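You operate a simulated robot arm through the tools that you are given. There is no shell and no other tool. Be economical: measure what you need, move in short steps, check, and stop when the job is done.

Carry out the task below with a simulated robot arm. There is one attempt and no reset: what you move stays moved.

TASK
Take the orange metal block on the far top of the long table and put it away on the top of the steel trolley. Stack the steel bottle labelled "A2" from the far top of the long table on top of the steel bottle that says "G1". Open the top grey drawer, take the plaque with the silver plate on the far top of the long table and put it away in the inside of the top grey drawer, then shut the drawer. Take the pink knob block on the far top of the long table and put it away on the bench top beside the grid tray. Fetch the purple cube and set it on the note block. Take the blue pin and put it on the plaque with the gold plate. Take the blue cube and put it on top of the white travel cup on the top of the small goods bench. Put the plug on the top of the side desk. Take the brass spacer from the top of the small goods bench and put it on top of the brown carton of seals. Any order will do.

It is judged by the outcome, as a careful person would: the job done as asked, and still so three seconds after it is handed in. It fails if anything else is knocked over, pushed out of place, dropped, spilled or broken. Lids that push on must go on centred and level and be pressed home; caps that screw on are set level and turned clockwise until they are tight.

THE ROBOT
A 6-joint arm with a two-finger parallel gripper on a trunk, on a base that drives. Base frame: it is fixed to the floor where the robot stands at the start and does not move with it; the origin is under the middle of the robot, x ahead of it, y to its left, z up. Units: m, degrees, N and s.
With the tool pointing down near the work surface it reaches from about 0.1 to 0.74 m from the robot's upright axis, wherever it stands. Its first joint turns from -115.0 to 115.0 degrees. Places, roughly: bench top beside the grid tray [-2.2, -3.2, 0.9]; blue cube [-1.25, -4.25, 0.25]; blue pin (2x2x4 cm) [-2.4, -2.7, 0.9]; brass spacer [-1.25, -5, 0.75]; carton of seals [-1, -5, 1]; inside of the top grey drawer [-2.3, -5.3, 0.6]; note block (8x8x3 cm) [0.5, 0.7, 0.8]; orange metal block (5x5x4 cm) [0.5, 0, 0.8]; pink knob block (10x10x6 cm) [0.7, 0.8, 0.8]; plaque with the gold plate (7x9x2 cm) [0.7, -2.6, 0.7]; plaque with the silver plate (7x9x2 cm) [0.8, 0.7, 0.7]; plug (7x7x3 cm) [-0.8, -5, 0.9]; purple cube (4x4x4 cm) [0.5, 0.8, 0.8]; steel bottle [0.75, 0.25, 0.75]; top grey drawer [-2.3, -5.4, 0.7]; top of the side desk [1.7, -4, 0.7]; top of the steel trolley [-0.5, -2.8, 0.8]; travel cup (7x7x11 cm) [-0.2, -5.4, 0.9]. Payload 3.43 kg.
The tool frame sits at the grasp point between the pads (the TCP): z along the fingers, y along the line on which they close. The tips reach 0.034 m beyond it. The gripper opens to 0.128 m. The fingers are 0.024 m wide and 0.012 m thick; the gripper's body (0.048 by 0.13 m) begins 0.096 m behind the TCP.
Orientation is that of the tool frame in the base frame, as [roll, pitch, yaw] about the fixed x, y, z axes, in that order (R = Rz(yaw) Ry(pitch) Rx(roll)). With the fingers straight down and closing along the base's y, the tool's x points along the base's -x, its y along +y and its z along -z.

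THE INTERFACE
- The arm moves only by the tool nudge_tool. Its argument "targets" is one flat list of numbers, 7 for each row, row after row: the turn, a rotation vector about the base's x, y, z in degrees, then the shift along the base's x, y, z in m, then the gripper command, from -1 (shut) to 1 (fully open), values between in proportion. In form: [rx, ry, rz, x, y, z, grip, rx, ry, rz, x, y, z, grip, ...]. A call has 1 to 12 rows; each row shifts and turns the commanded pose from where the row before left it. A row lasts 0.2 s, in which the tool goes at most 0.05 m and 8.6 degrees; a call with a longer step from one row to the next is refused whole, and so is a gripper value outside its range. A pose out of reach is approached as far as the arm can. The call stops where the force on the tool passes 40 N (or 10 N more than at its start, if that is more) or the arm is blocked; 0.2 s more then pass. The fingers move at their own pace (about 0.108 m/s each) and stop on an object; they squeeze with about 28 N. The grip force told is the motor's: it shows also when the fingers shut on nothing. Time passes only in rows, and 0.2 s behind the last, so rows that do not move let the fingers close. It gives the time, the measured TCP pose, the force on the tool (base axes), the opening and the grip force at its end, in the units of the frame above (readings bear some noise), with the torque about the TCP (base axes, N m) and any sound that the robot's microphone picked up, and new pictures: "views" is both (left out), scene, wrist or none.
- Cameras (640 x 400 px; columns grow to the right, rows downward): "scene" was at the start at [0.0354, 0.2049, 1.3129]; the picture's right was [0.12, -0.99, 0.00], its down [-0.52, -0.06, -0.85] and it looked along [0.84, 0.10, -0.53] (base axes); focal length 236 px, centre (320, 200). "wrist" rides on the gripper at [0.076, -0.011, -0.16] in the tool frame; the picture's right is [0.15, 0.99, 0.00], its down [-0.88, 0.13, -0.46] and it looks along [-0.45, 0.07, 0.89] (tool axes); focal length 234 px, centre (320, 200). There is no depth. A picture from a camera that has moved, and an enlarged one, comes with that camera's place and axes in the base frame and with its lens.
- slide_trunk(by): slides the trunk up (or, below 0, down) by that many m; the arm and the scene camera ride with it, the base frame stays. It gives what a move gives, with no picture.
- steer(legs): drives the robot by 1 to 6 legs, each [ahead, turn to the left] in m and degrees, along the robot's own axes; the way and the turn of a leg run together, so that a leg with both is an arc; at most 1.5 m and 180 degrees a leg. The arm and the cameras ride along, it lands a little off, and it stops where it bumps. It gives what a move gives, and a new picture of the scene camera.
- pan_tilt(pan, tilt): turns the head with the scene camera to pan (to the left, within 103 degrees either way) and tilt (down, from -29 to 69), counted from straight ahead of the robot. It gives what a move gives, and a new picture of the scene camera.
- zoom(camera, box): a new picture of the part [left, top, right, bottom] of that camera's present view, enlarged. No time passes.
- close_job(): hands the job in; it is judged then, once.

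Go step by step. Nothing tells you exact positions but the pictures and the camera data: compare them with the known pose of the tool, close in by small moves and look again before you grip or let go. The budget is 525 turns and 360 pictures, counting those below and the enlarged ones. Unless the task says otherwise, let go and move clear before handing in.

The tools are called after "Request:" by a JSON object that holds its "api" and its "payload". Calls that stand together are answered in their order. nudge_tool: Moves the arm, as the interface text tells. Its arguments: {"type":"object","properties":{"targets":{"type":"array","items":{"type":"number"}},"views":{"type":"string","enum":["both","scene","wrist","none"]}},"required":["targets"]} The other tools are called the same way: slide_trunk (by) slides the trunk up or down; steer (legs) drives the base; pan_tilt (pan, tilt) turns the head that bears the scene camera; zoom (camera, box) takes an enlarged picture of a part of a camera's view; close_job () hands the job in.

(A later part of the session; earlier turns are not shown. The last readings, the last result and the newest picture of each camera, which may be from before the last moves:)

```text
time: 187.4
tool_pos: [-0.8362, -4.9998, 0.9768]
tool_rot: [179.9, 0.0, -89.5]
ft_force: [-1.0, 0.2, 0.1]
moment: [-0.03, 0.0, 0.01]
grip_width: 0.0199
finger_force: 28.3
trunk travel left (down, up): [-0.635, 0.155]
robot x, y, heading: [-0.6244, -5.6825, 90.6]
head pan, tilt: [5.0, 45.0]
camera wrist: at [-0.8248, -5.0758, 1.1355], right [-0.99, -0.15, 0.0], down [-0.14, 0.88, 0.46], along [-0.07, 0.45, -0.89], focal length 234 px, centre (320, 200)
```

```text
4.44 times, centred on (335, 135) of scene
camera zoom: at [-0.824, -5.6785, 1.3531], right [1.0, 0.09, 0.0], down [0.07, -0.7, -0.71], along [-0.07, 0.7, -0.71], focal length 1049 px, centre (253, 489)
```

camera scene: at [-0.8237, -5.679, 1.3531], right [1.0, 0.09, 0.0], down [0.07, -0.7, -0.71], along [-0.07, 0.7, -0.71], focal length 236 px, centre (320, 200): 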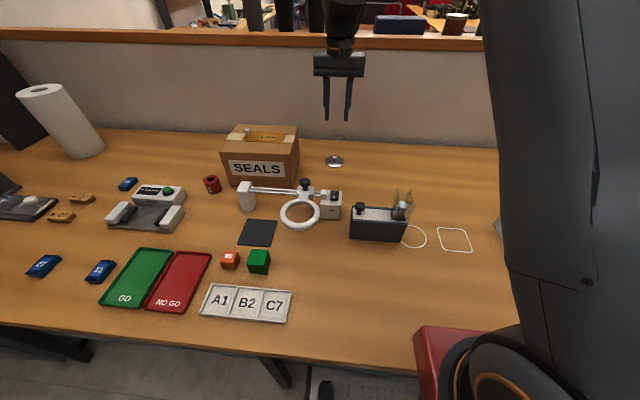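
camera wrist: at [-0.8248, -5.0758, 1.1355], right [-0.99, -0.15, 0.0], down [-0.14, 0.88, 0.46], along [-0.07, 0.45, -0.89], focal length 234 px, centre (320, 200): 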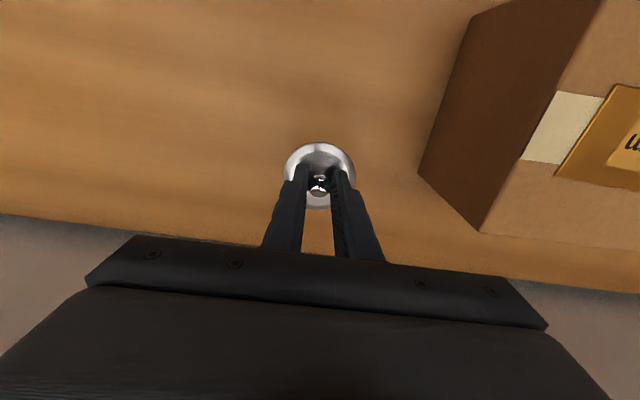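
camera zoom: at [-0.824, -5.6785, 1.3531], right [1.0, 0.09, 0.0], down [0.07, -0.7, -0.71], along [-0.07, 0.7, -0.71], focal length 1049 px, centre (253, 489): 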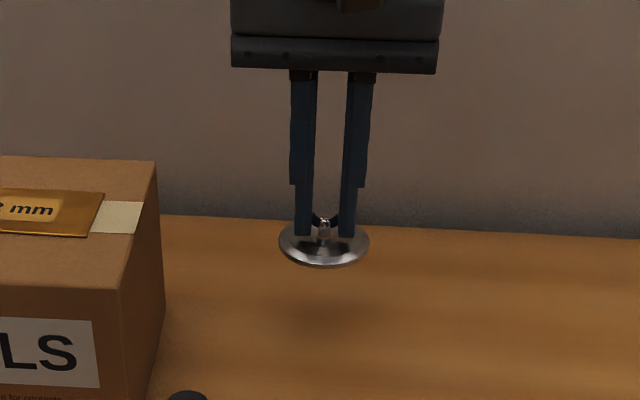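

The plug is held level. I'll retract and back out from the bench.

Request:
{"api": "nudge_tool", "payload": {"targets": [0, 0, 0, 0, 0, 0.045, -1, 0, 0, 0, 0, 0, 0.045, -1, 0, 0, 0, 0.02, -0.035, 0.025, -1, 0, 0, 0, 0.027, -0.037, 0.015, -1, 0, 0, 0, 0.03, -0.037, 0.01, -1, 0, 0, 0, 0.03, -0.037, 0.01, -1, 0, 0, 0, 0.03, -0.037, 0, -1, 0, 0, 0, 0.03, -0.037, 0, -1, 0, 0, 0, 0.03, -0.037, 0, -1, 0, 0, 0, 0.03, -0.037, 0, -1, 0, 0, 0, 0.03, -0.037, 0, -1], "views": "none"}}

Request:
{"api": "steer", "payload": {"legs": [[-0.42, 0], [0, -91], [1.4, 0], [0, 91]]}}

Request:
{"api": "pan_tilt", "payload": {"pan": -25, "tilt": 25}}

```text
time: 189.8
tool_pos: [-0.5789, -5.3279, 1.1269]
tool_rot: [-179.9, 0.1, -89.5]
ft_force: [-0.7, 0.7, -0.8]
moment: [-0.06, 0.0, -0.03]
grip_width: 0.0198
finger_force: 28.2
trunk travel left (down, up): [-0.635, 0.155]
robot x, y, heading: [-0.6204, -5.6889, 90.3]
head pan, tilt: [5.0, 45.0]
```

```text
time: 206.7
tool_pos: [0.8215, -5.7446, 1.1267]
tool_rot: [-180.0, 0.1, -88.6]
ft_force: [-0.4, -0.6, -0.2]
moment: [0.0, 0.01, 0.0]
grip_width: 0.0198
finger_force: 27.9
trunk travel left (down, up): [-0.635, 0.155]
robot x, y, heading: [0.7859, -6.1038, 91.5]
head pan, tilt: [5.0, 45.0]
camera scene: at [0.5828, -6.0984, 1.3531], right [0.99, 0.11, 0.0], down [0.08, -0.7, -0.71], along [-0.08, 0.7, -0.71], focal length 236 px, centre (320, 200)
```

scene: 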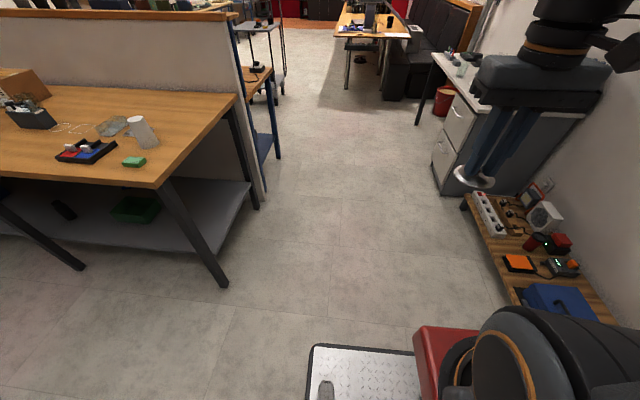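

```text
time: 207.7
tool_pos: [0.8203, -5.7446, 1.1277]
tool_rot: [180.0, 0.1, -88.7]
ft_force: [-0.1, 0.3, -0.9]
moment: [-0.03, 0.01, -0.02]
grip_width: 0.0194
finger_force: 27.9
trunk travel left (down, up): [-0.635, 0.155]
robot x, y, heading: [0.7866, -6.1061, 91.2]
head pan, tilt: [-25.0, 25.0]
camera scene: at [0.6287, -6.0948, 1.3836], right [0.92, -0.4, 0.0], down [-0.17, -0.39, -0.91], along [0.36, 0.83, -0.42], focal length 236 px, centre (320, 200)
```

scene: 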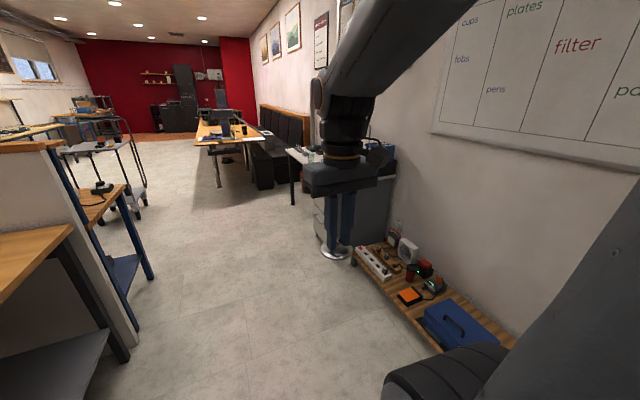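

Request:
{"api": "steer", "payload": {"legs": [[1.5, 0], [0.6, 0], [0, -91]]}}

Request:
{"api": "pan_tilt", "payload": {"pan": 0, "tilt": 40}}

```text
time: 222.1
tool_pos: [1.0816, -4.0379, 1.1264]
tool_rot: [-180.0, 0.1, 179.6]
ft_force: [0.7, 0.5, -1.1]
moment: [0.0, 0.03, -0.01]
grip_width: 0.0195
finger_force: 28.5
trunk travel left (down, up): [-0.635, 0.155]
robot x, y, heading: [0.7254, -3.9893, -0.4]
head pan, tilt: [-25.0, 25.0]
camera scene: at [0.738, -3.8361, 1.3837], right [-0.43, -0.9, 0.0], down [-0.38, 0.18, -0.91], along [0.82, -0.39, -0.42], focal length 236 px, centre (320, 200)
```

scene: 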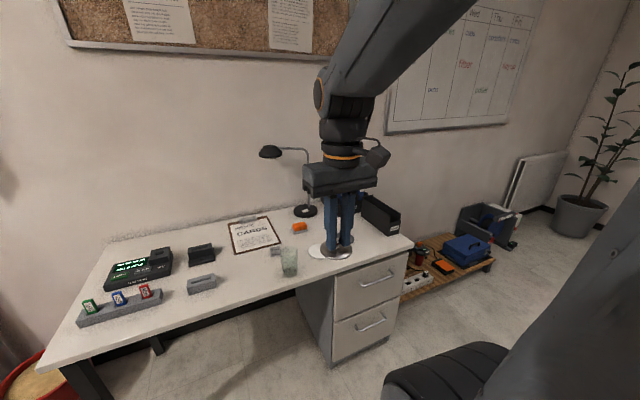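

```text
time: 222.9
tool_pos: [1.081, -4.0374, 1.1275]
tool_rot: [-179.9, 0.2, 179.6]
ft_force: [0.1, -0.1, -0.4]
moment: [-0.01, -0.02, 0.02]
grip_width: 0.0193
finger_force: 27.9
trunk travel left (down, up): [-0.635, 0.155]
robot x, y, heading: [0.7234, -3.9881, -0.4]
head pan, tilt: [0.0, 40.0]
camera scene: at [0.7397, -3.7972, 1.3604], right [-0.01, -1.0, 0.0], down [-0.64, 0.0, -0.77], along [0.77, 0.0, -0.64], focal length 236 px, centre (320, 200)
```

scene: 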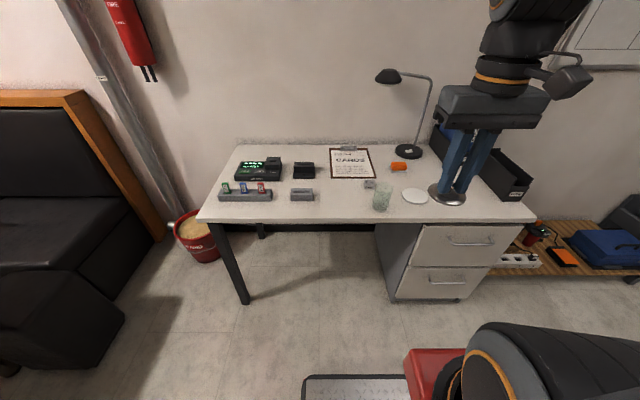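

The desk has free space at about (1.48, -3.885). I'll move 0.2 m closer and place the plug there.

Request:
{"api": "steer", "payload": {"legs": [[0.2, 0]]}}

Request:
{"api": "zoom", "payload": {"camera": "scene", "box": [240, 140, 480, 290]}}

```text
time: 224.6
tool_pos: [1.2854, -4.0393, 1.1276]
tool_rot: [179.9, 0.1, 179.7]
ft_force: [0.2, 0.7, -0.4]
moment: [-0.01, -0.02, -0.03]
grip_width: 0.0197
finger_force: 27.9
trunk travel left (down, up): [-0.635, 0.155]
robot x, y, heading: [0.9282, -3.9942, -0.3]
head pan, tilt: [0.0, 40.0]
camera scene: at [0.9435, -3.7983, 1.3604], right [-0.01, -1.0, 0.0], down [-0.64, 0.0, -0.77], along [0.77, 0.0, -0.64], focal length 236 px, centre (320, 200)
```

scene: 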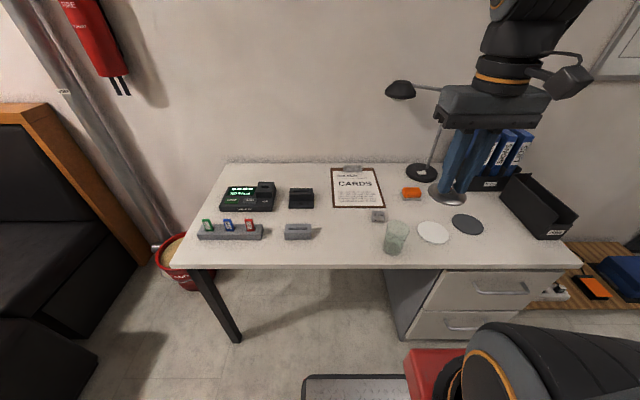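

```text
2.67 times, centred on (360, 215) of scene
camera zoom: at [0.9435, -3.7983, 1.3604], right [-0.01, -1.0, 0.0], down [-0.64, 0.0, -0.77], along [0.77, 0.0, -0.64], focal length 629 px, centre (213, 160)
```

zoom: 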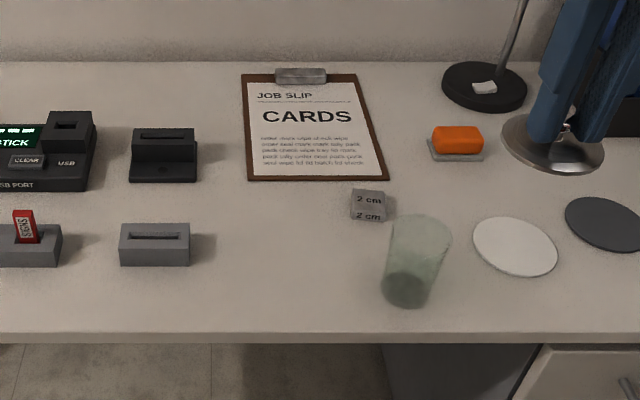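

Request:
{"api": "nudge_tool", "payload": {"targets": [0, 0, 0, 0.029, 0.0192, -0.03, -1, 0, 0, 0, 0.029, 0.0192, -0.03, -1, 0, 0, 0, 0.029, 0.0192, -0.03, -1, 0, 0, 0, 0.029, 0.0192, -0.03, -1, 0, 0, 0, 0.029, 0.0192, -0.03, -1, 0, 0, 0, 0.029, 0.0192, -0.03, -1, 0, 0, 0, 0.029, 0.0192, -0.03, -1, 0, 0, 0, 0.029, 0.0192, -0.03, -1, 0, 0, 0, 0, 0, -0.03, -1, 0, 0, 0, 0, 0, -0.03, -1], "views": "both"}}

Request:
{"api": "zoom", "payload": {"camera": "scene", "box": [290, 140, 450, 270]}}

```text
time: 226.8
tool_pos: [1.5183, -3.8837, 0.8272]
tool_rot: [179.9, 0.3, 179.7]
ft_force: [-0.5, 1.0, -0.6]
moment: [-0.02, -0.02, 0.04]
grip_width: 0.0193
finger_force: 27.9
trunk travel left (down, up): [-0.635, 0.155]
robot x, y, heading: [0.9303, -3.9936, -0.5]
head pan, tilt: [0.0, 40.0]
camera scene: at [0.9434, -3.7983, 1.3604], right [-0.01, -1.0, 0.0], down [-0.64, 0.0, -0.77], along [0.77, 0.0, -0.64], focal length 236 px, centre (320, 200)
camera wrist: at [1.4414, -3.8958, 0.987], right [-0.14, 0.99, 0.0], down [0.88, 0.13, 0.46], along [0.45, 0.06, -0.89], focal length 234 px, centre (320, 200)
```

scene: 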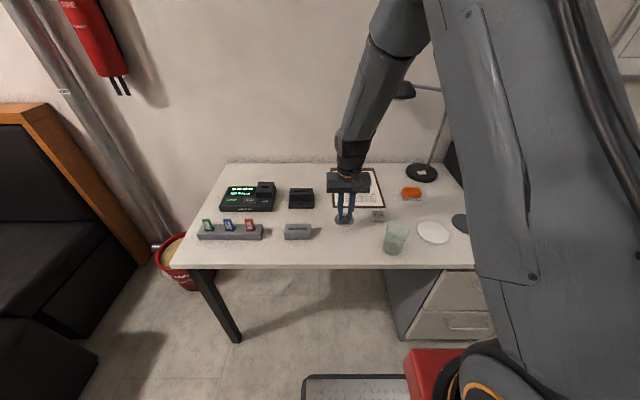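
wrist: 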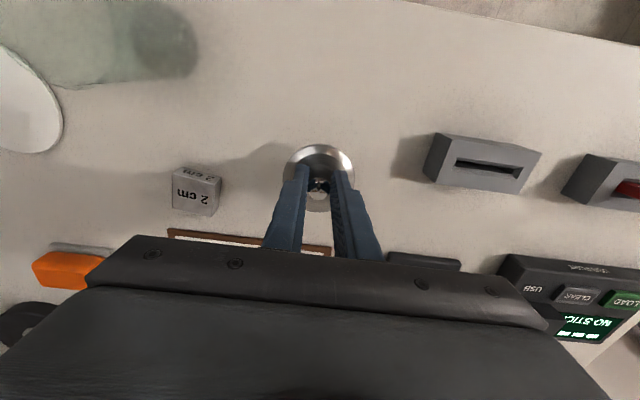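

```text
3.08 times, centred on (370, 205) of scene
camera zoom: at [0.9434, -3.7983, 1.3604], right [-0.01, -1.0, 0.0], down [-0.64, 0.0, -0.77], along [0.77, 0.0, -0.64], focal length 726 px, centre (166, 185)
```

zoom: 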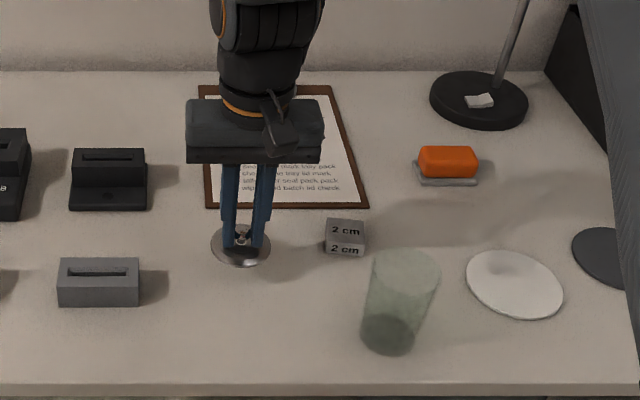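

Request:
{"api": "nudge_tool", "payload": {"targets": [0, 0, 0, -0.03, 0, -0.01, -1, 0, 0, 0, 0, 0, -0.01, -1, 0, 0, 0, 0, 0, -0.006, -1, 0, 0, 0, 0, 0, -0.005, -1, 0, 0, 0, 0, 0, 0, -1], "views": "wrist"}}

Request:
{"api": "zoom", "payload": {"camera": "scene", "box": [290, 170, 410, 270]}}

```text
time: 227.9
tool_pos: [1.4865, -3.8856, 0.7962]
tool_rot: [180.0, 0.0, 179.7]
ft_force: [-0.7, -0.4, -1.0]
moment: [-0.01, -0.04, -0.03]
grip_width: 0.0191
finger_force: 27.6
trunk travel left (down, up): [-0.635, 0.155]
robot x, y, heading: [0.9274, -3.9901, -0.4]
head pan, tilt: [0.0, 40.0]
camera wrist: at [1.4107, -3.8971, 0.9557], right [-0.14, 0.99, 0.0], down [0.88, 0.13, 0.46], along [0.45, 0.06, -0.89], focal length 234 px, centre (320, 200)
```

wrist: 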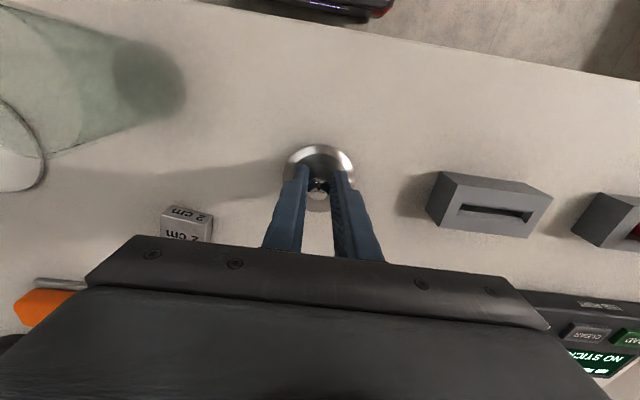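

```text
4.00 times, centred on (350, 220) of scene
camera zoom: at [0.9437, -3.7982, 1.3603], right [-0.01, -1.0, 0.0], down [-0.64, 0.0, -0.77], along [0.77, 0.0, -0.64], focal length 944 px, centre (200, 120)
```

zoom: 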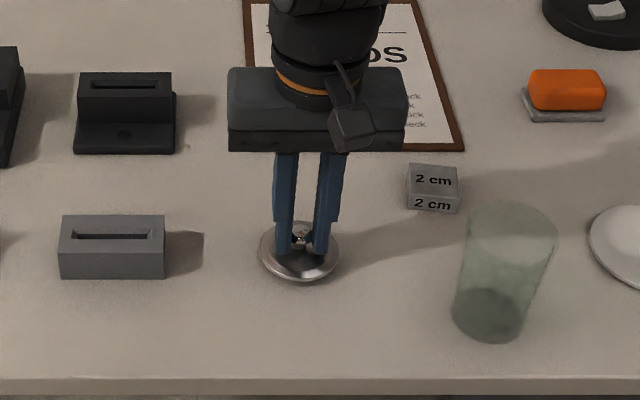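

Request:
{"api": "nudge_tool", "payload": {"targets": [0, 0, 0, 0, 0, -0.003, -1, 0, 0, 0, 0, 0, -0.003, -1, 0, 0, 0, 0, 0, -0.002, -1, 0, 0, 0, 0, 0, 0, -1], "views": "none"}}

```text
time: 228.9
tool_pos: [1.4871, -3.8864, 0.7878]
tool_rot: [179.9, 0.1, 179.7]
ft_force: [-0.7, 0.1, 0.0]
moment: [-0.01, 0.0, 0.02]
grip_width: 0.0194
finger_force: 28.2
trunk travel left (down, up): [-0.635, 0.155]
robot x, y, heading: [0.9296, -3.9939, -0.4]
head pan, tilt: [0.0, 40.0]
```

Request:
{"api": "nudge_tool", "payload": {"targets": [0, 0, 0, 0, 0, -0.002, -1, 0, 0, 0, 0, 0, -0.002, -1, 0, 0, 0, 0, 0, 0, -1], "views": "none"}}

```text
time: 229.9
tool_pos: [1.4868, -3.8853, 0.7861]
tool_rot: [-180.0, 0.4, 179.7]
ft_force: [-7.6, -1.9, 20.0]
moment: [-0.05, 0.22, -0.08]
grip_width: 0.019
finger_force: 27.2
trunk travel left (down, up): [-0.635, 0.155]
robot x, y, heading: [0.9263, -3.9927, -0.2]
head pan, tilt: [0.0, 40.0]
stopped in row 3: the force on the tool passed its limit at 41 N (the readings are from after the stop); the commanded pose is now the measured one
```

Contact with the desk. I'll release and rise.

Request:
{"api": "nudge_tool", "payload": {"targets": [0, 0, 0, 0, 0, 0.001, -1, 0, 0, 0, 0, 0, 0, -0.5, 0, 0, 0, 0, 0, 0, -0.3, 0, 0, 0, 0, 0, 0, -0.3, 0, 0, 0, 0, 0, 0.04, -0.3, 0, 0, 0, 0, 0, 0.05, -0.3, 0, 0, 0, -0.02, -0.02, 0.04, -0.3, 0, 0, 0, -0.03, -0.02, 0.03, -0.3, 0, 0, 0, -0.03, -0.02, 0.03, -0.3, 0, 0, 0, -0.035, -0.02, 0.02, -0.3, 0, 0, 0, -0.035, -0.02, 0.02, -0.3, 0, 0, 0, -0.035, -0.02, 0.02, -0.3], "views": "scene"}}

Request:
{"api": "zoom", "payload": {"camera": "scene", "box": [290, 170, 410, 270]}}

```text
time: 232.5
tool_pos: [1.301, -4.0063, 1.0341]
tool_rot: [180.0, 0.1, 179.7]
ft_force: [0.7, 0.5, 0.1]
moment: [-0.05, 0.06, 0.0]
grip_width: 0.0449
finger_force: 0.0
trunk travel left (down, up): [-0.635, 0.155]
robot x, y, heading: [0.9249, -3.9936, -0.5]
head pan, tilt: [0.0, 40.0]
camera scene: at [0.9443, -3.7981, 1.3603], right [-0.01, -1.0, 0.0], down [-0.64, 0.0, -0.77], along [0.77, 0.0, -0.64], focal length 236 px, centre (320, 200)
```

scene: 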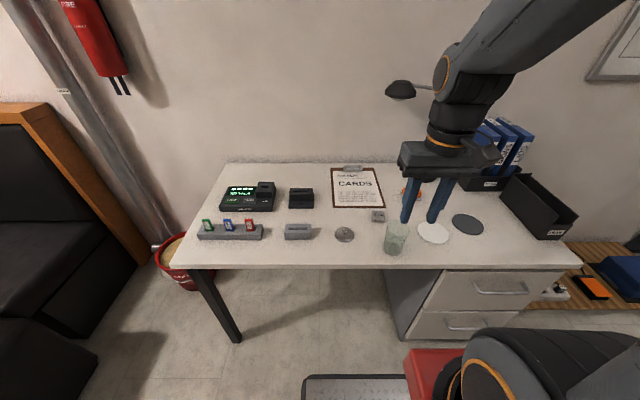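

```text
4.00 times, centred on (350, 220) of scene
camera zoom: at [0.9443, -3.7981, 1.3603], right [-0.01, -1.0, 0.0], down [-0.64, 0.0, -0.77], along [0.77, 0.0, -0.64], focal length 944 px, centre (200, 120)
```

zoom: 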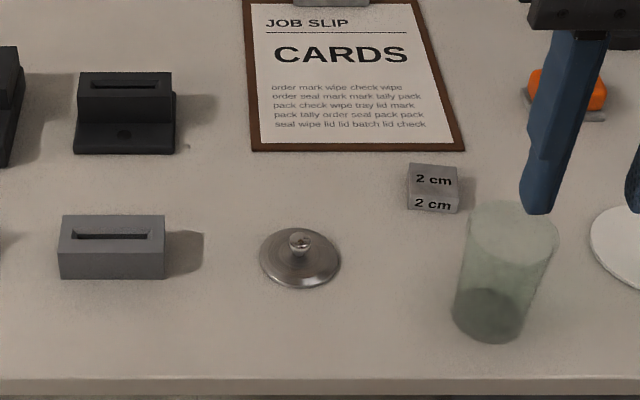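

The plug is on the side desk. Now for the blue cube, which should be low on the blue bench's north side.

Request:
{"api": "steer", "payload": {"legs": [[-0.15, 0], [0, 137], [0.78, 0], [0, 43]]}}

Request:
{"api": "pan_tilt", "payload": {"pan": 30, "tilt": 35}}

```text
time: 245.2
tool_pos: [-0.1484, -3.4256, 1.0338]
tool_rot: [180.0, 0.4, -1.1]
ft_force: [-0.7, -0.6, -1.5]
moment: [0.01, 0.01, -0.03]
grip_width: 0.0446
finger_force: 0.0
trunk travel left (down, up): [-0.635, 0.155]
robot x, y, heading: [0.2251, -3.448, 178.6]
head pan, tilt: [0.0, 40.0]
camera scene: at [0.207, -3.641, 1.3603], right [0.02, 1.0, 0.0], down [0.64, -0.01, -0.77], along [-0.77, 0.02, -0.64], focal length 236 px, centre (320, 200)
```

scene: 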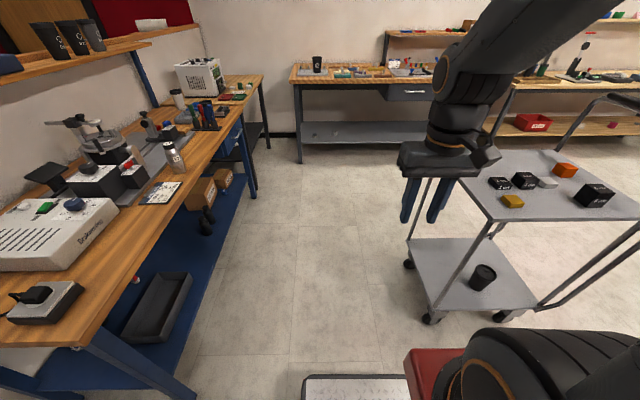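

```text
time: 246.2
tool_pos: [-0.1481, -3.427, 1.033]
tool_rot: [180.0, 0.3, -1.2]
ft_force: [-0.8, -0.5, -0.9]
moment: [0.01, 0.0, 0.0]
grip_width: 0.0447
finger_force: 0.0
trunk travel left (down, up): [-0.635, 0.155]
robot x, y, heading: [0.2258, -3.445, 178.6]
head pan, tilt: [30.0, 35.0]
camera scene: at [0.2148, -3.6851, 1.3679], right [-0.48, 0.88, 0.0], down [0.5, 0.28, -0.82], along [-0.72, -0.39, -0.57], focal length 236 px, centre (320, 200)
```

scene: 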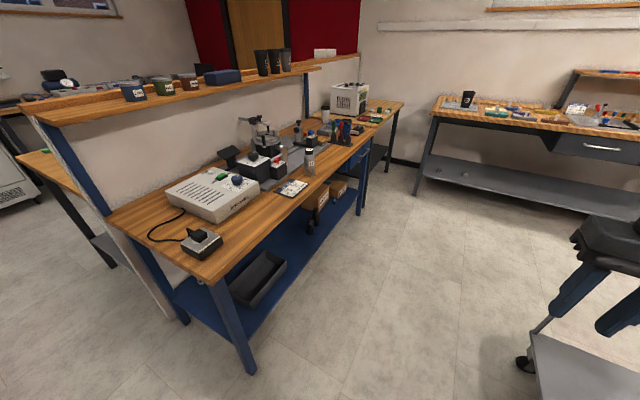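

Request:
{"api": "steer", "payload": {"legs": [[1.2, -1]]}}

Request:
{"api": "pan_tilt", "payload": {"pan": 75, "tilt": 45}}

```text
time: 252.2
tool_pos: [-1.3385, -3.3609, 1.0336]
tool_rot: [-180.0, 0.3, -3.6]
ft_force: [0.0, -0.2, -0.6]
moment: [0.02, -0.01, 0.01]
grip_width: 0.0448
finger_force: 0.0
trunk travel left (down, up): [-0.635, 0.155]
robot x, y, heading: [-0.9651, -3.3934, 176.2]
head pan, tilt: [30.0, 35.0]
camera scene: at [-0.9859, -3.6347, 1.3679], right [-0.44, 0.9, 0.0], down [0.51, 0.26, -0.82], along [-0.73, -0.36, -0.57], focal length 236 px, centre (320, 200)
```

scene: 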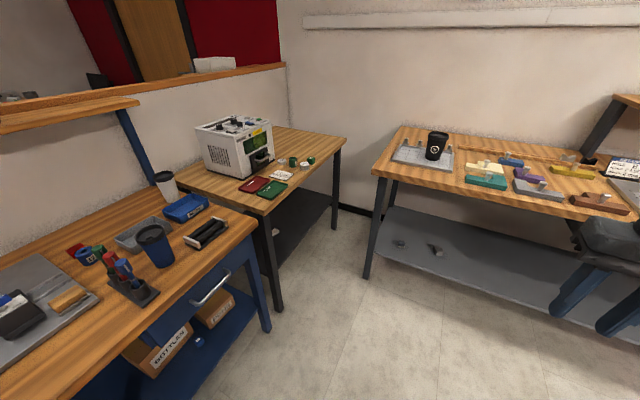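

```text
time: 253.4
tool_pos: [-1.3375, -3.361, 1.033]
tool_rot: [180.0, 0.3, -3.7]
ft_force: [0.5, 0.0, 0.6]
moment: [0.01, 0.0, 0.02]
grip_width: 0.0449
finger_force: 0.1
trunk travel left (down, up): [-0.635, 0.155]
robot x, y, heading: [-0.9623, -3.3951, 176.3]
head pan, tilt: [75.0, 45.0]
camera scene: at [-0.9331, -3.6726, 1.3531], right [-0.95, 0.32, 0.0], down [0.23, 0.67, -0.71], along [-0.23, -0.67, -0.71], focal length 236 px, centre (320, 200)
```

scene: 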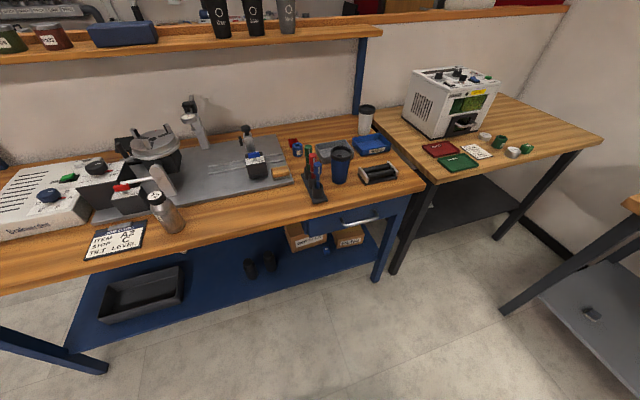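

Request:
{"api": "zoom", "payload": {"camera": "scene", "box": [220, 200, 400, 310]}}

```text
3.56 times, centred on (310, 255) of scene
camera zoom: at [-0.9331, -3.6726, 1.3531], right [-0.95, 0.32, 0.0], down [0.23, 0.67, -0.71], along [-0.23, -0.67, -0.71], focal length 839 px, centre (356, 4)
```

zoom: 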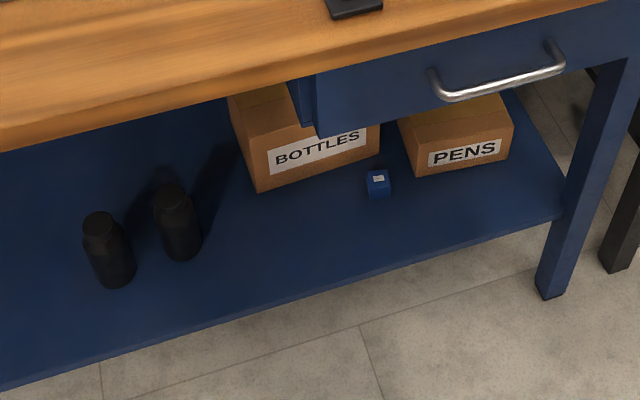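

The blue cube is on the lower shelf at about (-1.19, -4.34, 0.25), between the cartons. I'll face the bench there.

Request:
{"api": "steer", "payload": {"legs": [[0.23, 0], [0, 93.7]]}}

Request:
{"api": "pan_tilt", "payload": {"pan": 0, "tilt": 50}}

Request:
{"api": "slide_trunk", "payload": {"by": -0.45}}

Request:
{"api": "pan_tilt", "payload": {"pan": -5, "tilt": 35}}

```text
time: 259.1
tool_pos: [-1.2104, -3.7552, 1.0345]
tool_rot: [180.0, 0.2, 89.7]
ft_force: [0.2, 0.0, -0.6]
moment: [0.01, -0.04, 0.02]
grip_width: 0.0446
finger_force: 0.0
trunk travel left (down, up): [-0.635, 0.155]
robot x, y, heading: [-1.2, -3.3804, -90.1]
head pan, tilt: [75.0, 45.0]
camera scene: at [-0.9236, -3.3333, 1.3531], right [-0.26, -0.97, 0.0], down [-0.68, 0.19, -0.71], along [0.68, -0.19, -0.71], focal length 236 px, centre (320, 200)
```

scene: 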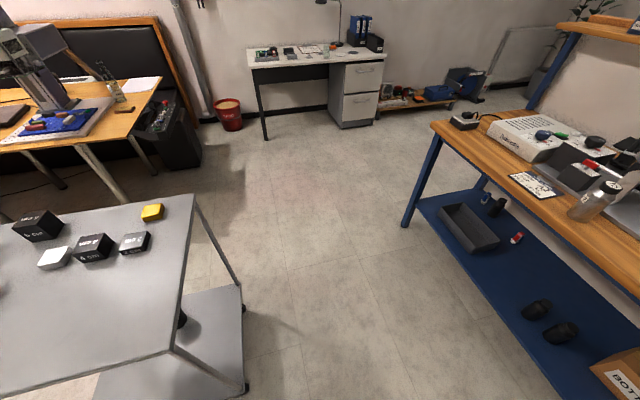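

```text
time: 260.5
tool_pos: [-1.2111, -3.7541, 1.0335]
tool_rot: [180.0, 0.3, 89.8]
ft_force: [-0.4, 0.1, -0.4]
moment: [0.01, -0.01, -0.02]
grip_width: 0.0449
finger_force: 0.0
trunk travel left (down, up): [-0.635, 0.155]
robot x, y, heading: [-1.197, -3.3809, -90.2]
head pan, tilt: [0.0, 50.0]
camera scene: at [-1.0022, -3.389, 1.3462], right [-1.0, 0.0, 0.0], down [0.0, 0.77, -0.64], along [0.0, -0.64, -0.77], focal length 236 px, centre (320, 200)
```

scene: 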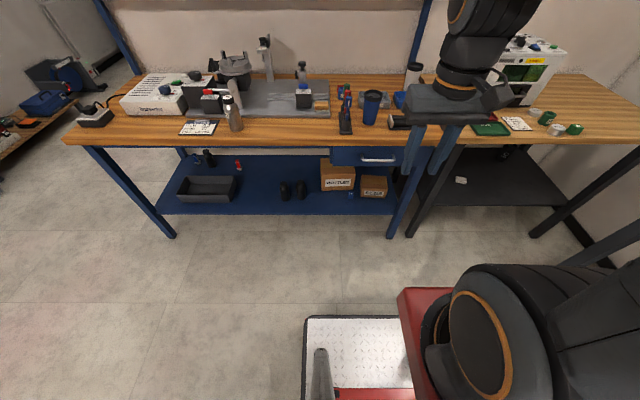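

```text
refused: -0.45 is not a number from -0.4 to 0.4
```

```text
time: 261.3
tool_pos: [-1.2097, -3.7542, 1.033]
tool_rot: [180.0, 0.3, 89.8]
ft_force: [0.3, -0.4, 0.6]
moment: [0.0, 0.0, 0.01]
grip_width: 0.0448
finger_force: 0.1
trunk travel left (down, up): [-0.635, 0.155]
robot x, y, heading: [-1.1974, -3.3775, -90.1]
head pan, tilt: [-5.0, 35.0]
camera scene: at [-1.01, -3.3997, 1.3678], right [-1.0, 0.09, 0.0], down [0.05, 0.57, -0.82], along [-0.07, -0.82, -0.57], focal length 236 px, centre (320, 200)
```

scene: 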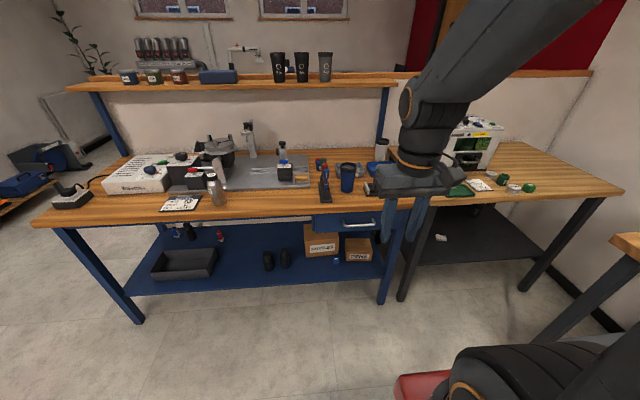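

Request:
{"api": "zoom", "payload": {"camera": "scene", "box": [280, 210, 400, 310]}}

Request:
{"api": "slide_trunk", "payload": {"by": -0.4}}

Request:
{"api": "pan_tilt", "payload": {"pan": 0, "tilt": 30}}

Request:
{"api": "zoom", "payload": {"camera": "scene", "box": [280, 130, 440, 260]}}

```text
4.00 times, centred on (340, 260) of scene
camera zoom: at [-1.01, -3.3997, 1.3678], right [-1.0, 0.09, 0.0], down [0.05, 0.57, -0.82], along [-0.07, -0.82, -0.57], focal length 944 px, centre (240, -40)
```

zoom: 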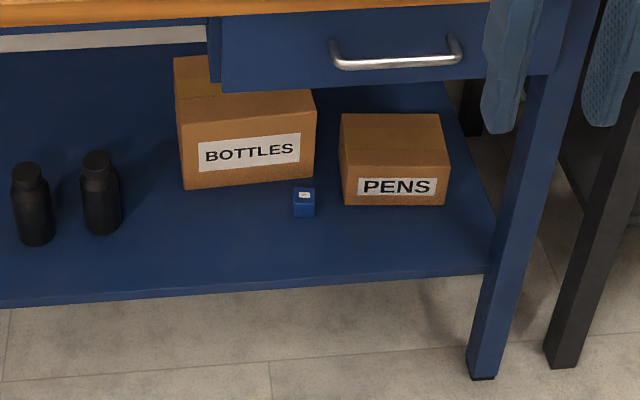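

```text
time: 265.1
tool_pos: [-1.2097, -3.8102, 0.6312]
tool_rot: [179.9, 0.3, 89.8]
ft_force: [0.2, 0.1, -1.2]
moment: [-0.03, 0.01, 0.01]
grip_width: 0.0449
finger_force: 0.1
trunk travel left (down, up): [-0.235, 0.555]
robot x, y, heading: [-1.1978, -3.3856, -90.2]
head pan, tilt: [-5.0, 35.0]
```

```text
time: 265.8
tool_pos: [-1.2106, -3.8092, 0.6326]
tool_rot: [179.9, 0.3, 89.7]
ft_force: [-0.4, -0.8, -0.1]
moment: [0.04, 0.01, -0.01]
grip_width: 0.0449
finger_force: 0.1
trunk travel left (down, up): [-0.235, 0.555]
robot x, y, heading: [-1.1963, -3.3807, -90.1]
head pan, tilt: [0.0, 30.0]
camera scene: at [-1.0027, -3.5138, 0.9757], right [-1.0, 0.0, 0.0], down [0.0, 0.5, -0.87], along [0.0, -0.87, -0.5], focal length 236 px, centre (320, 200)
```

scene: 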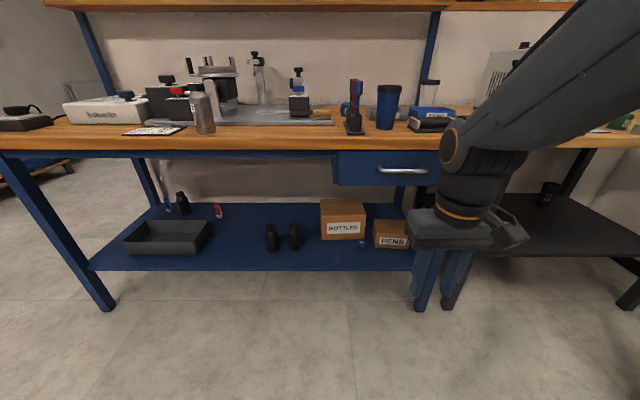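

```text
3.08 times, centred on (360, 195) of scene
camera zoom: at [-1.0027, -3.5138, 0.9757], right [-1.0, 0.0, 0.0], down [0.0, 0.5, -0.87], along [0.0, -0.87, -0.5], focal length 726 px, centre (197, 215)
```

zoom: 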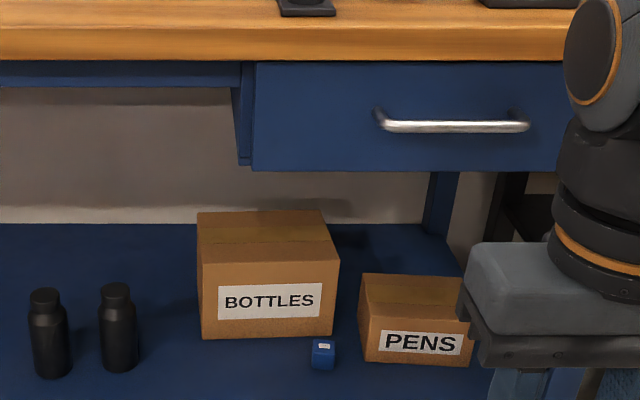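

The cube top centre is at (-1.189, -4.337, 0.277) on a shelf at z≈0.242. I'll lower the trunk a bit more, tilt the tool 40° forward, and drive closer.

Request:
{"api": "slide_trunk", "payload": {"by": -0.12}}

Request:
{"api": "nudge_tool", "payload": {"targets": [-8, 0, 0, 0, 0, 0, 0, -8, 0, 0, 0, 0, -0.01, 0, -8, 0, 0, 0, 0, -0.02, 0, -8, 0, 0, 0, 0, -0.03, 0, -8, 0, 0, 0, 0, -0.03, 0, 0, 0, 0, 0.01, 0, -0.03, 0], "views": "both"}}

```text
time: 267.3
tool_pos: [-1.2112, -3.8414, 0.5148]
tool_rot: [180.0, 0.2, 89.8]
ft_force: [0.2, -0.2, 0.3]
moment: [-0.01, 0.01, -0.01]
grip_width: 0.0448
finger_force: 0.1
trunk travel left (down, up): [-0.115, 0.675]
robot x, y, heading: [-1.1959, -3.3786, -90.3]
head pan, tilt: [0.0, 30.0]
```

```text
time: 268.7
tool_pos: [-1.2143, -4.0182, 0.5401]
tool_rot: [179.9, 40.2, 89.9]
ft_force: [-0.2, -1.0, 1.0]
moment: [0.0, 0.02, -0.04]
grip_width: 0.0641
finger_force: 0.1
out of reach, approached as far as the arm can: row 1, 2, 3, 4, 5, 6
trunk travel left (down, up): [-0.115, 0.675]
robot x, y, heading: [-1.1976, -3.3797, -90.2]
head pan, tilt: [0.0, 30.0]
camera scene: at [-1.0028, -3.5471, 0.8557], right [-1.0, 0.0, 0.0], down [0.0, 0.5, -0.87], along [0.0, -0.87, -0.5], focal length 236 px, centre (320, 200)
camera wrist: at [-1.225, -3.8581, 0.6145], right [0.99, 0.11, -0.09], down [0.13, -0.38, 0.92], along [0.07, -0.92, -0.39], focal length 234 px, centre (320, 200)
```

scene: 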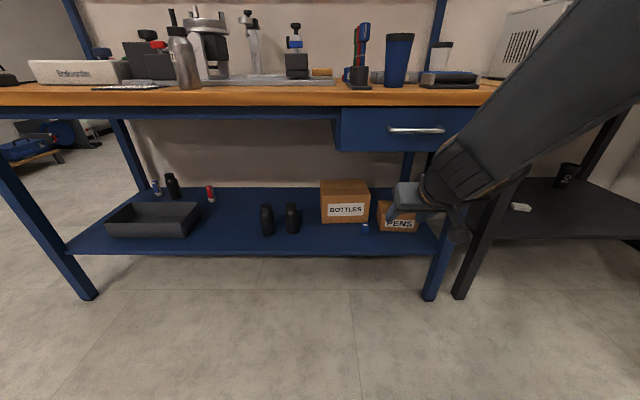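
wrist: 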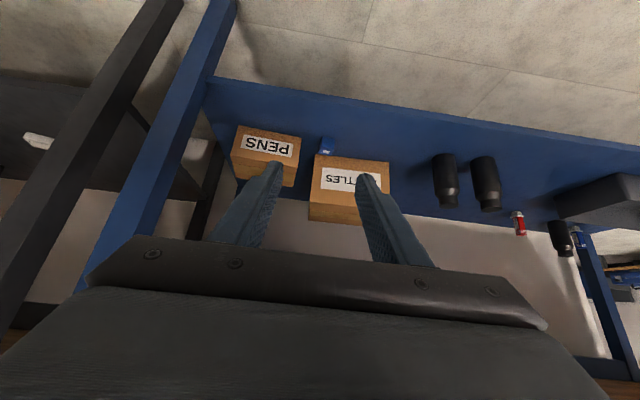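

Request:
{"api": "nudge_tool", "payload": {"targets": [0, 0, 0, 0.005, -0.04, 0.01, 0, 0, 0, 0, 0.005, -0.04, 0.01, 0, 0, 0, 0, 0.005, -0.04, 0.01, 0, 0, 0, 0, 0.005, -0.04, 0.01, 0, 0, 0, 0, 0, -0.03, 0, 0, 0, 0, 0, 0, 0, 0, 0], "views": "wrist"}}

```text
time: 269.8
tool_pos: [-1.1927, -4.1755, 0.5749]
tool_rot: [180.0, 38.9, 89.8]
ft_force: [1.1, -0.4, -0.3]
moment: [0.0, 0.02, -0.03]
grip_width: 0.0641
finger_force: 0.1
trunk travel left (down, up): [-0.115, 0.675]
robot x, y, heading: [-1.1991, -3.3819, -90.0]
head pan, tilt: [0.0, 30.0]
stopped in row 5: the force on the tool passed its limit at 123 N (the readings are from after the stop); the commanded pose is now the measured one
camera wrist: at [-1.2037, -4.0172, 0.651], right [0.99, 0.11, -0.09], down [0.13, -0.4, 0.91], along [0.07, -0.91, -0.41], focal length 234 px, centre (320, 200)
```

wrist: 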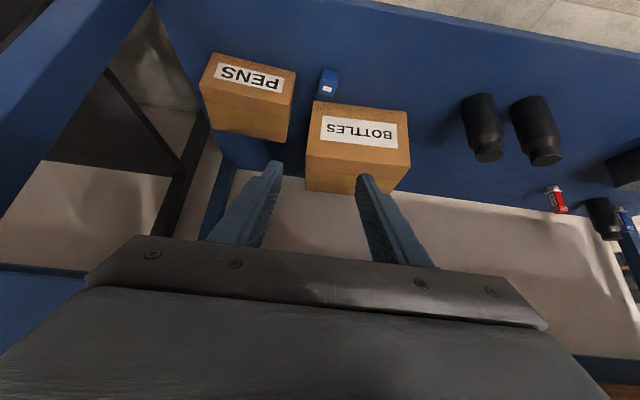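

I ran into the bench or drawer with the wrist; I'll back off and check for displacement.

Request:
{"api": "nudge_tool", "payload": {"targets": [0, 0, 0, 0, 0.03, -0.01, 0, 0, 0, 0, 0, 0.04, -0.01, 0, 0, 0, 0, 0, 0.04, -0.01, 0], "views": "scene"}}

Request:
{"api": "zoom", "payload": {"camera": "scene", "box": [240, 0, 560, 260]}}

```text
time: 270.6
tool_pos: [-1.1935, -4.064, 0.5452]
tool_rot: [-180.0, 39.1, 89.9]
ft_force: [-0.4, -0.1, 0.7]
moment: [0.0, -0.01, 0.0]
grip_width: 0.0642
finger_force: 0.1
trunk travel left (down, up): [-0.115, 0.675]
robot x, y, heading: [-1.1955, -3.3804, -90.1]
head pan, tilt: [0.0, 30.0]
camera scene: at [-1.0028, -3.5468, 0.8557], right [-1.0, 0.0, 0.0], down [0.0, 0.5, -0.87], along [0.0, -0.87, -0.5], focal length 236 px, centre (320, 200)
```

scene: 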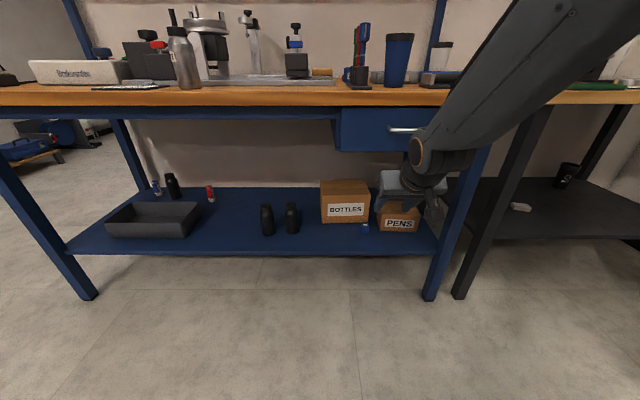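

```text
1.54 times, centred on (400, 130) of scene
camera zoom: at [-1.0028, -3.5468, 0.8557], right [-1.0, 0.0, 0.0], down [0.0, 0.5, -0.87], along [0.0, -0.87, -0.5], focal length 363 px, centre (197, 308)
```

zoom: 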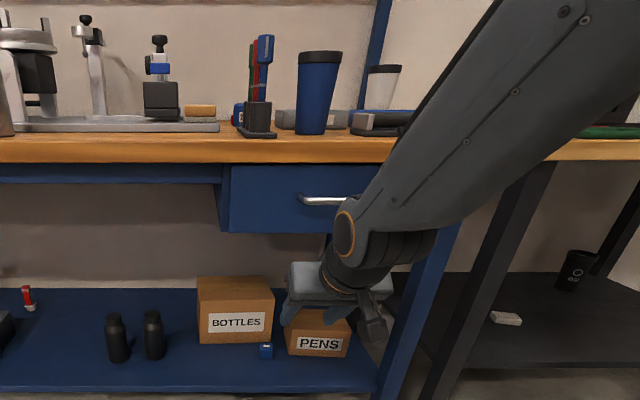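

Nothing looks displaced. I'll go lower first, tilt more (about 55°), and then extend under the bench with a flatter arm.

Request:
{"api": "nudge_tool", "payload": {"targets": [-8, 0, 0, 0, 0, -0.03, -0.2, -8, 0, 0, 0, 0, -0.03, -0.2, 0, 0, 0, 0, 0, -0.04, -0.2, 0, 0, 0, 0, 0, -0.04, -0.2, 0, 0, 0, 0, 0, -0.04, -0.2, 0, 0, 0, 0, 0, -0.03, -0.2], "views": "both"}}

```text
time: 272.0
tool_pos: [-1.1922, -4.0909, 0.3386]
tool_rot: [179.9, 54.9, 89.8]
ft_force: [-0.4, 0.4, -0.3]
moment: [0.0, 0.03, 0.0]
grip_width: 0.0513
finger_force: 0.0
out of reach, approached as far as the arm can: row 2
trunk travel left (down, up): [-0.115, 0.675]
robot x, y, heading: [-1.1976, -3.3803, -90.3]
head pan, tilt: [0.0, 30.0]
camera scene: at [-1.0028, -3.5466, 0.8557], right [-1.0, 0.0, 0.0], down [0.0, 0.5, -0.87], along [0.0, -0.87, -0.5], focal length 236 px, centre (320, 200)
camera wrist: at [-1.2034, -3.9169, 0.368], right [0.99, 0.08, -0.12], down [0.13, -0.13, 0.98], along [0.07, -0.99, -0.14], focal length 234 px, centre (320, 200)
```

scene: 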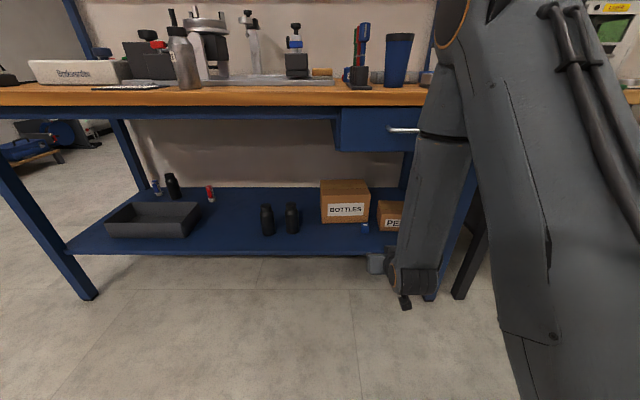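
wrist: 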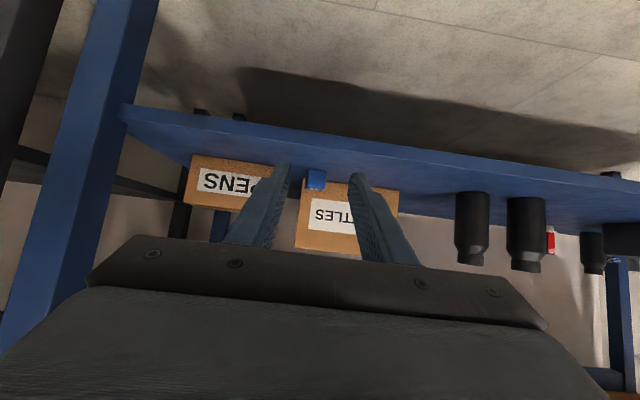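

Request:
{"api": "nudge_tool", "payload": {"targets": [0, 0, 0, 0, -0.03, -0.005, -0.2, 0, 0, 0, 0, -0.03, -0.005, -0.2, 0, 0, 0, 0, -0.03, -0.005, -0.2, 0, 0, 0, 0, -0.03, -0.005, -0.2, 0, 0, 0, 0, 0, 0, -0.2], "views": "both"}}

```text
time: 273.2
tool_pos: [-1.195, -4.2103, 0.3189]
tool_rot: [179.9, 54.8, 89.9]
ft_force: [0.5, 0.6, -0.4]
moment: [0.03, 0.0, -0.01]
grip_width: 0.051
finger_force: 0.0
trunk travel left (down, up): [-0.115, 0.675]
robot x, y, heading: [-1.1942, -3.379, -90.2]
head pan, tilt: [0.0, 30.0]
camera scene: at [-1.0028, -3.5467, 0.8557], right [-1.0, 0.0, 0.0], down [0.0, 0.5, -0.87], along [0.0, -0.87, -0.5], focal length 236 px, centre (320, 200)
camera wrist: at [-1.2061, -4.0366, 0.3473], right [0.99, 0.08, -0.12], down [0.13, -0.13, 0.98], along [0.07, -0.99, -0.14], focal length 234 px, centre (320, 200)
```

scene: 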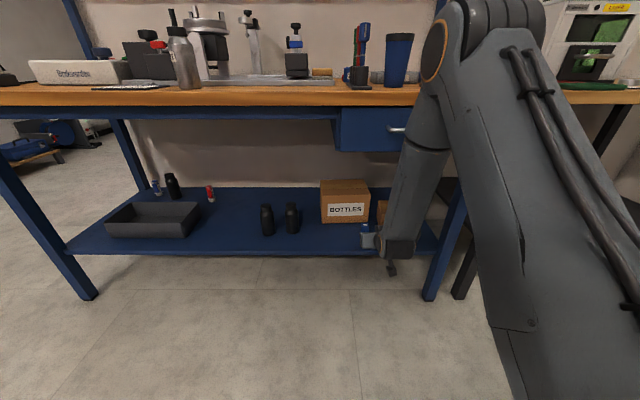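
wrist: 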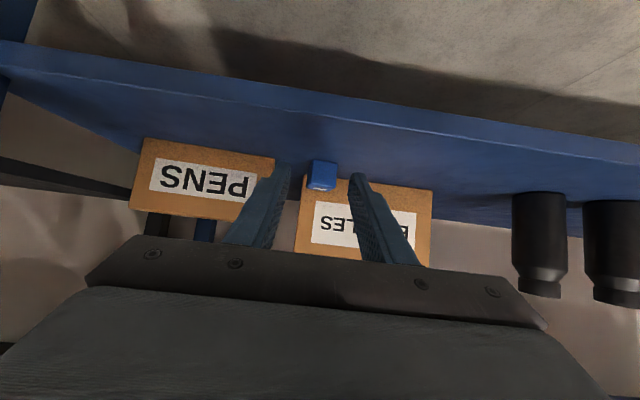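

Request:
{"api": "nudge_tool", "payload": {"targets": [0, 0, 0, 0.003, -0.025, -0.007, -0.15, 0, 0, 0, 0.003, -0.025, -0.007, -0.15, 0, 0, 0, 0, -0.025, -0.007, -0.15, 0, 0, 0, 0, -0.015, -0.004, -0.15, 0, 0, 0, 0, 0, 0, -0.15], "views": "both"}}

Request:
{"api": "zoom", "payload": {"camera": "wrist", "box": [260, 120, 380, 220]}}

Request:
{"api": "zoom", "payload": {"camera": "scene", "box": [300, 160, 460, 290]}}

```text
time: 274.4
tool_pos: [-1.1872, -4.2999, 0.2921]
tool_rot: [180.0, 54.9, 89.9]
ft_force: [0.5, 1.2, -0.3]
moment: [0.04, -0.02, 0.02]
grip_width: 0.0543
finger_force: 0.0
trunk travel left (down, up): [-0.115, 0.675]
robot x, y, heading: [-1.2022, -3.3782, -90.1]
head pan, tilt: [0.0, 30.0]
camera scene: at [-1.0028, -3.5467, 0.8557], right [-1.0, 0.0, 0.0], down [0.0, 0.5, -0.87], along [0.0, -0.87, -0.5], focal length 236 px, centre (320, 200)
camera wrist: at [-1.1982, -4.1265, 0.3219], right [0.99, 0.08, -0.12], down [0.13, -0.13, 0.98], along [0.07, -0.99, -0.14], focal length 234 px, centre (320, 200)
```

scene: 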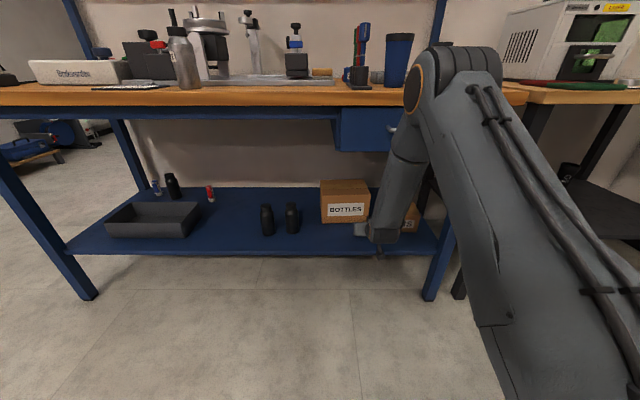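
wrist: 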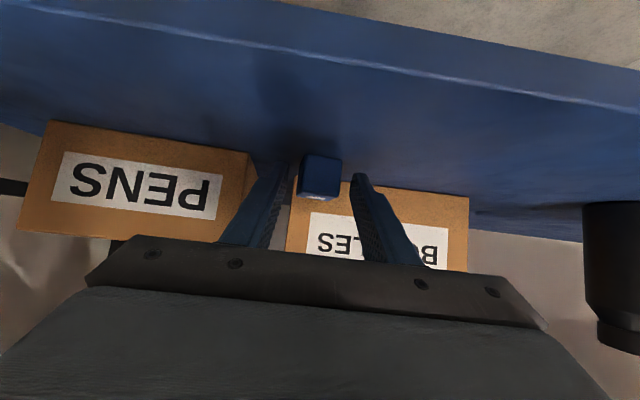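

```text
4.00 times, centred on (320, 170) of wrist
camera zoom: at [-1.1982, -4.1265, 0.3219], right [0.99, 0.08, -0.12], down [0.13, -0.13, 0.98], along [0.07, -0.99, -0.14], focal length 937 px, centre (320, 320)
```

zoom: 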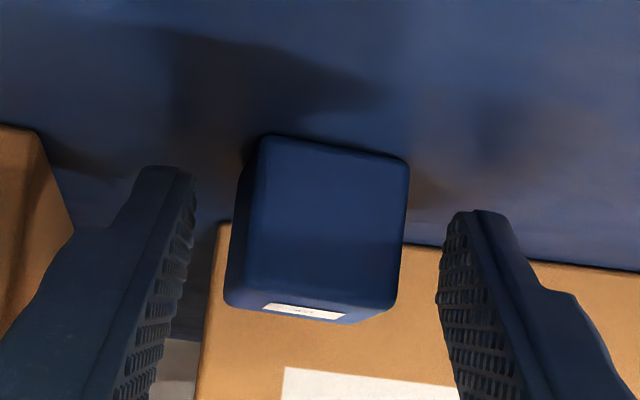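

```text
3.08 times, centred on (380, 225) of scene
camera zoom: at [-1.0028, -3.5467, 0.8557], right [-1.0, 0.0, 0.0], down [0.0, 0.5, -0.87], along [0.0, -0.87, -0.5], focal length 726 px, centre (135, 123)
```

zoom: 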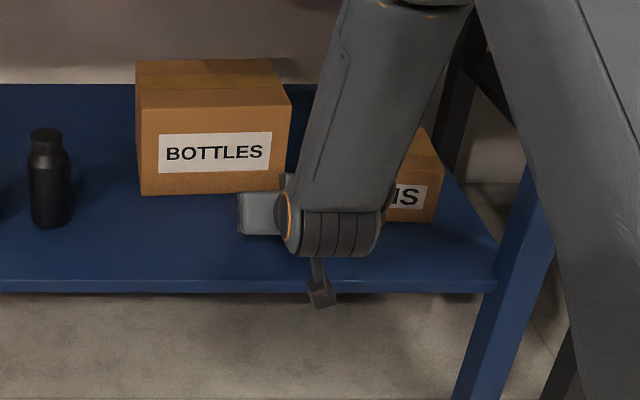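

Request:
{"api": "nudge_tool", "payload": {"targets": [0, 0, 0, -0.001, -0.012, -0.001, -0.15, 0, 0, 0, 0, -0.011, -0.001, -0.15, 0, 0, 0, 0, -0.01, -0.001, -0.15, 0, 0, 0, 0, 0, 0, -0.15], "views": "wrist"}}

Request:
{"api": "zoom", "payload": {"camera": "wrist", "box": [260, 120, 380, 220]}}

```text
time: 275.4
tool_pos: [-1.1881, -4.3332, 0.2899]
tool_rot: [179.9, 54.9, 89.9]
ft_force: [-0.3, 0.7, 1.9]
moment: [0.01, 0.06, -0.03]
grip_width: 0.0543
finger_force: 0.1
trunk travel left (down, up): [-0.115, 0.675]
robot x, y, heading: [-1.1995, -3.3779, -90.1]
head pan, tilt: [0.0, 30.0]
camera wrist: at [-1.1987, -4.1597, 0.3189], right [0.99, 0.08, -0.12], down [0.13, -0.13, 0.98], along [0.07, -0.99, -0.14], focal length 234 px, centre (320, 200)
```

wrist: 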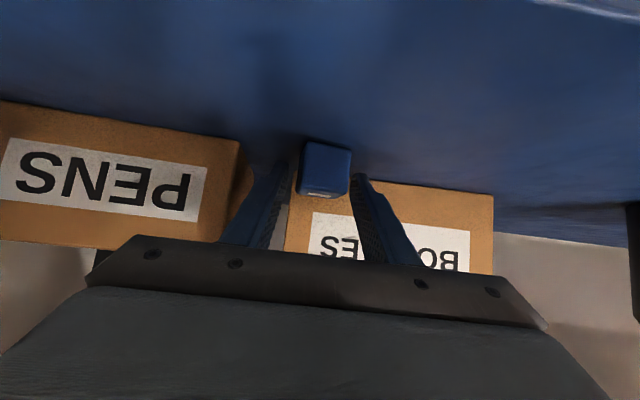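

```text
4.00 times, centred on (320, 170) of wrist
camera zoom: at [-1.1987, -4.1597, 0.3189], right [0.99, 0.08, -0.12], down [0.13, -0.13, 0.98], along [0.07, -0.99, -0.14], focal length 937 px, centre (320, 320)
```

zoom: 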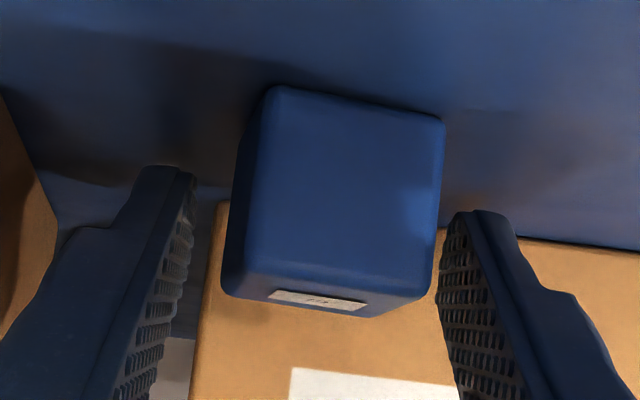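

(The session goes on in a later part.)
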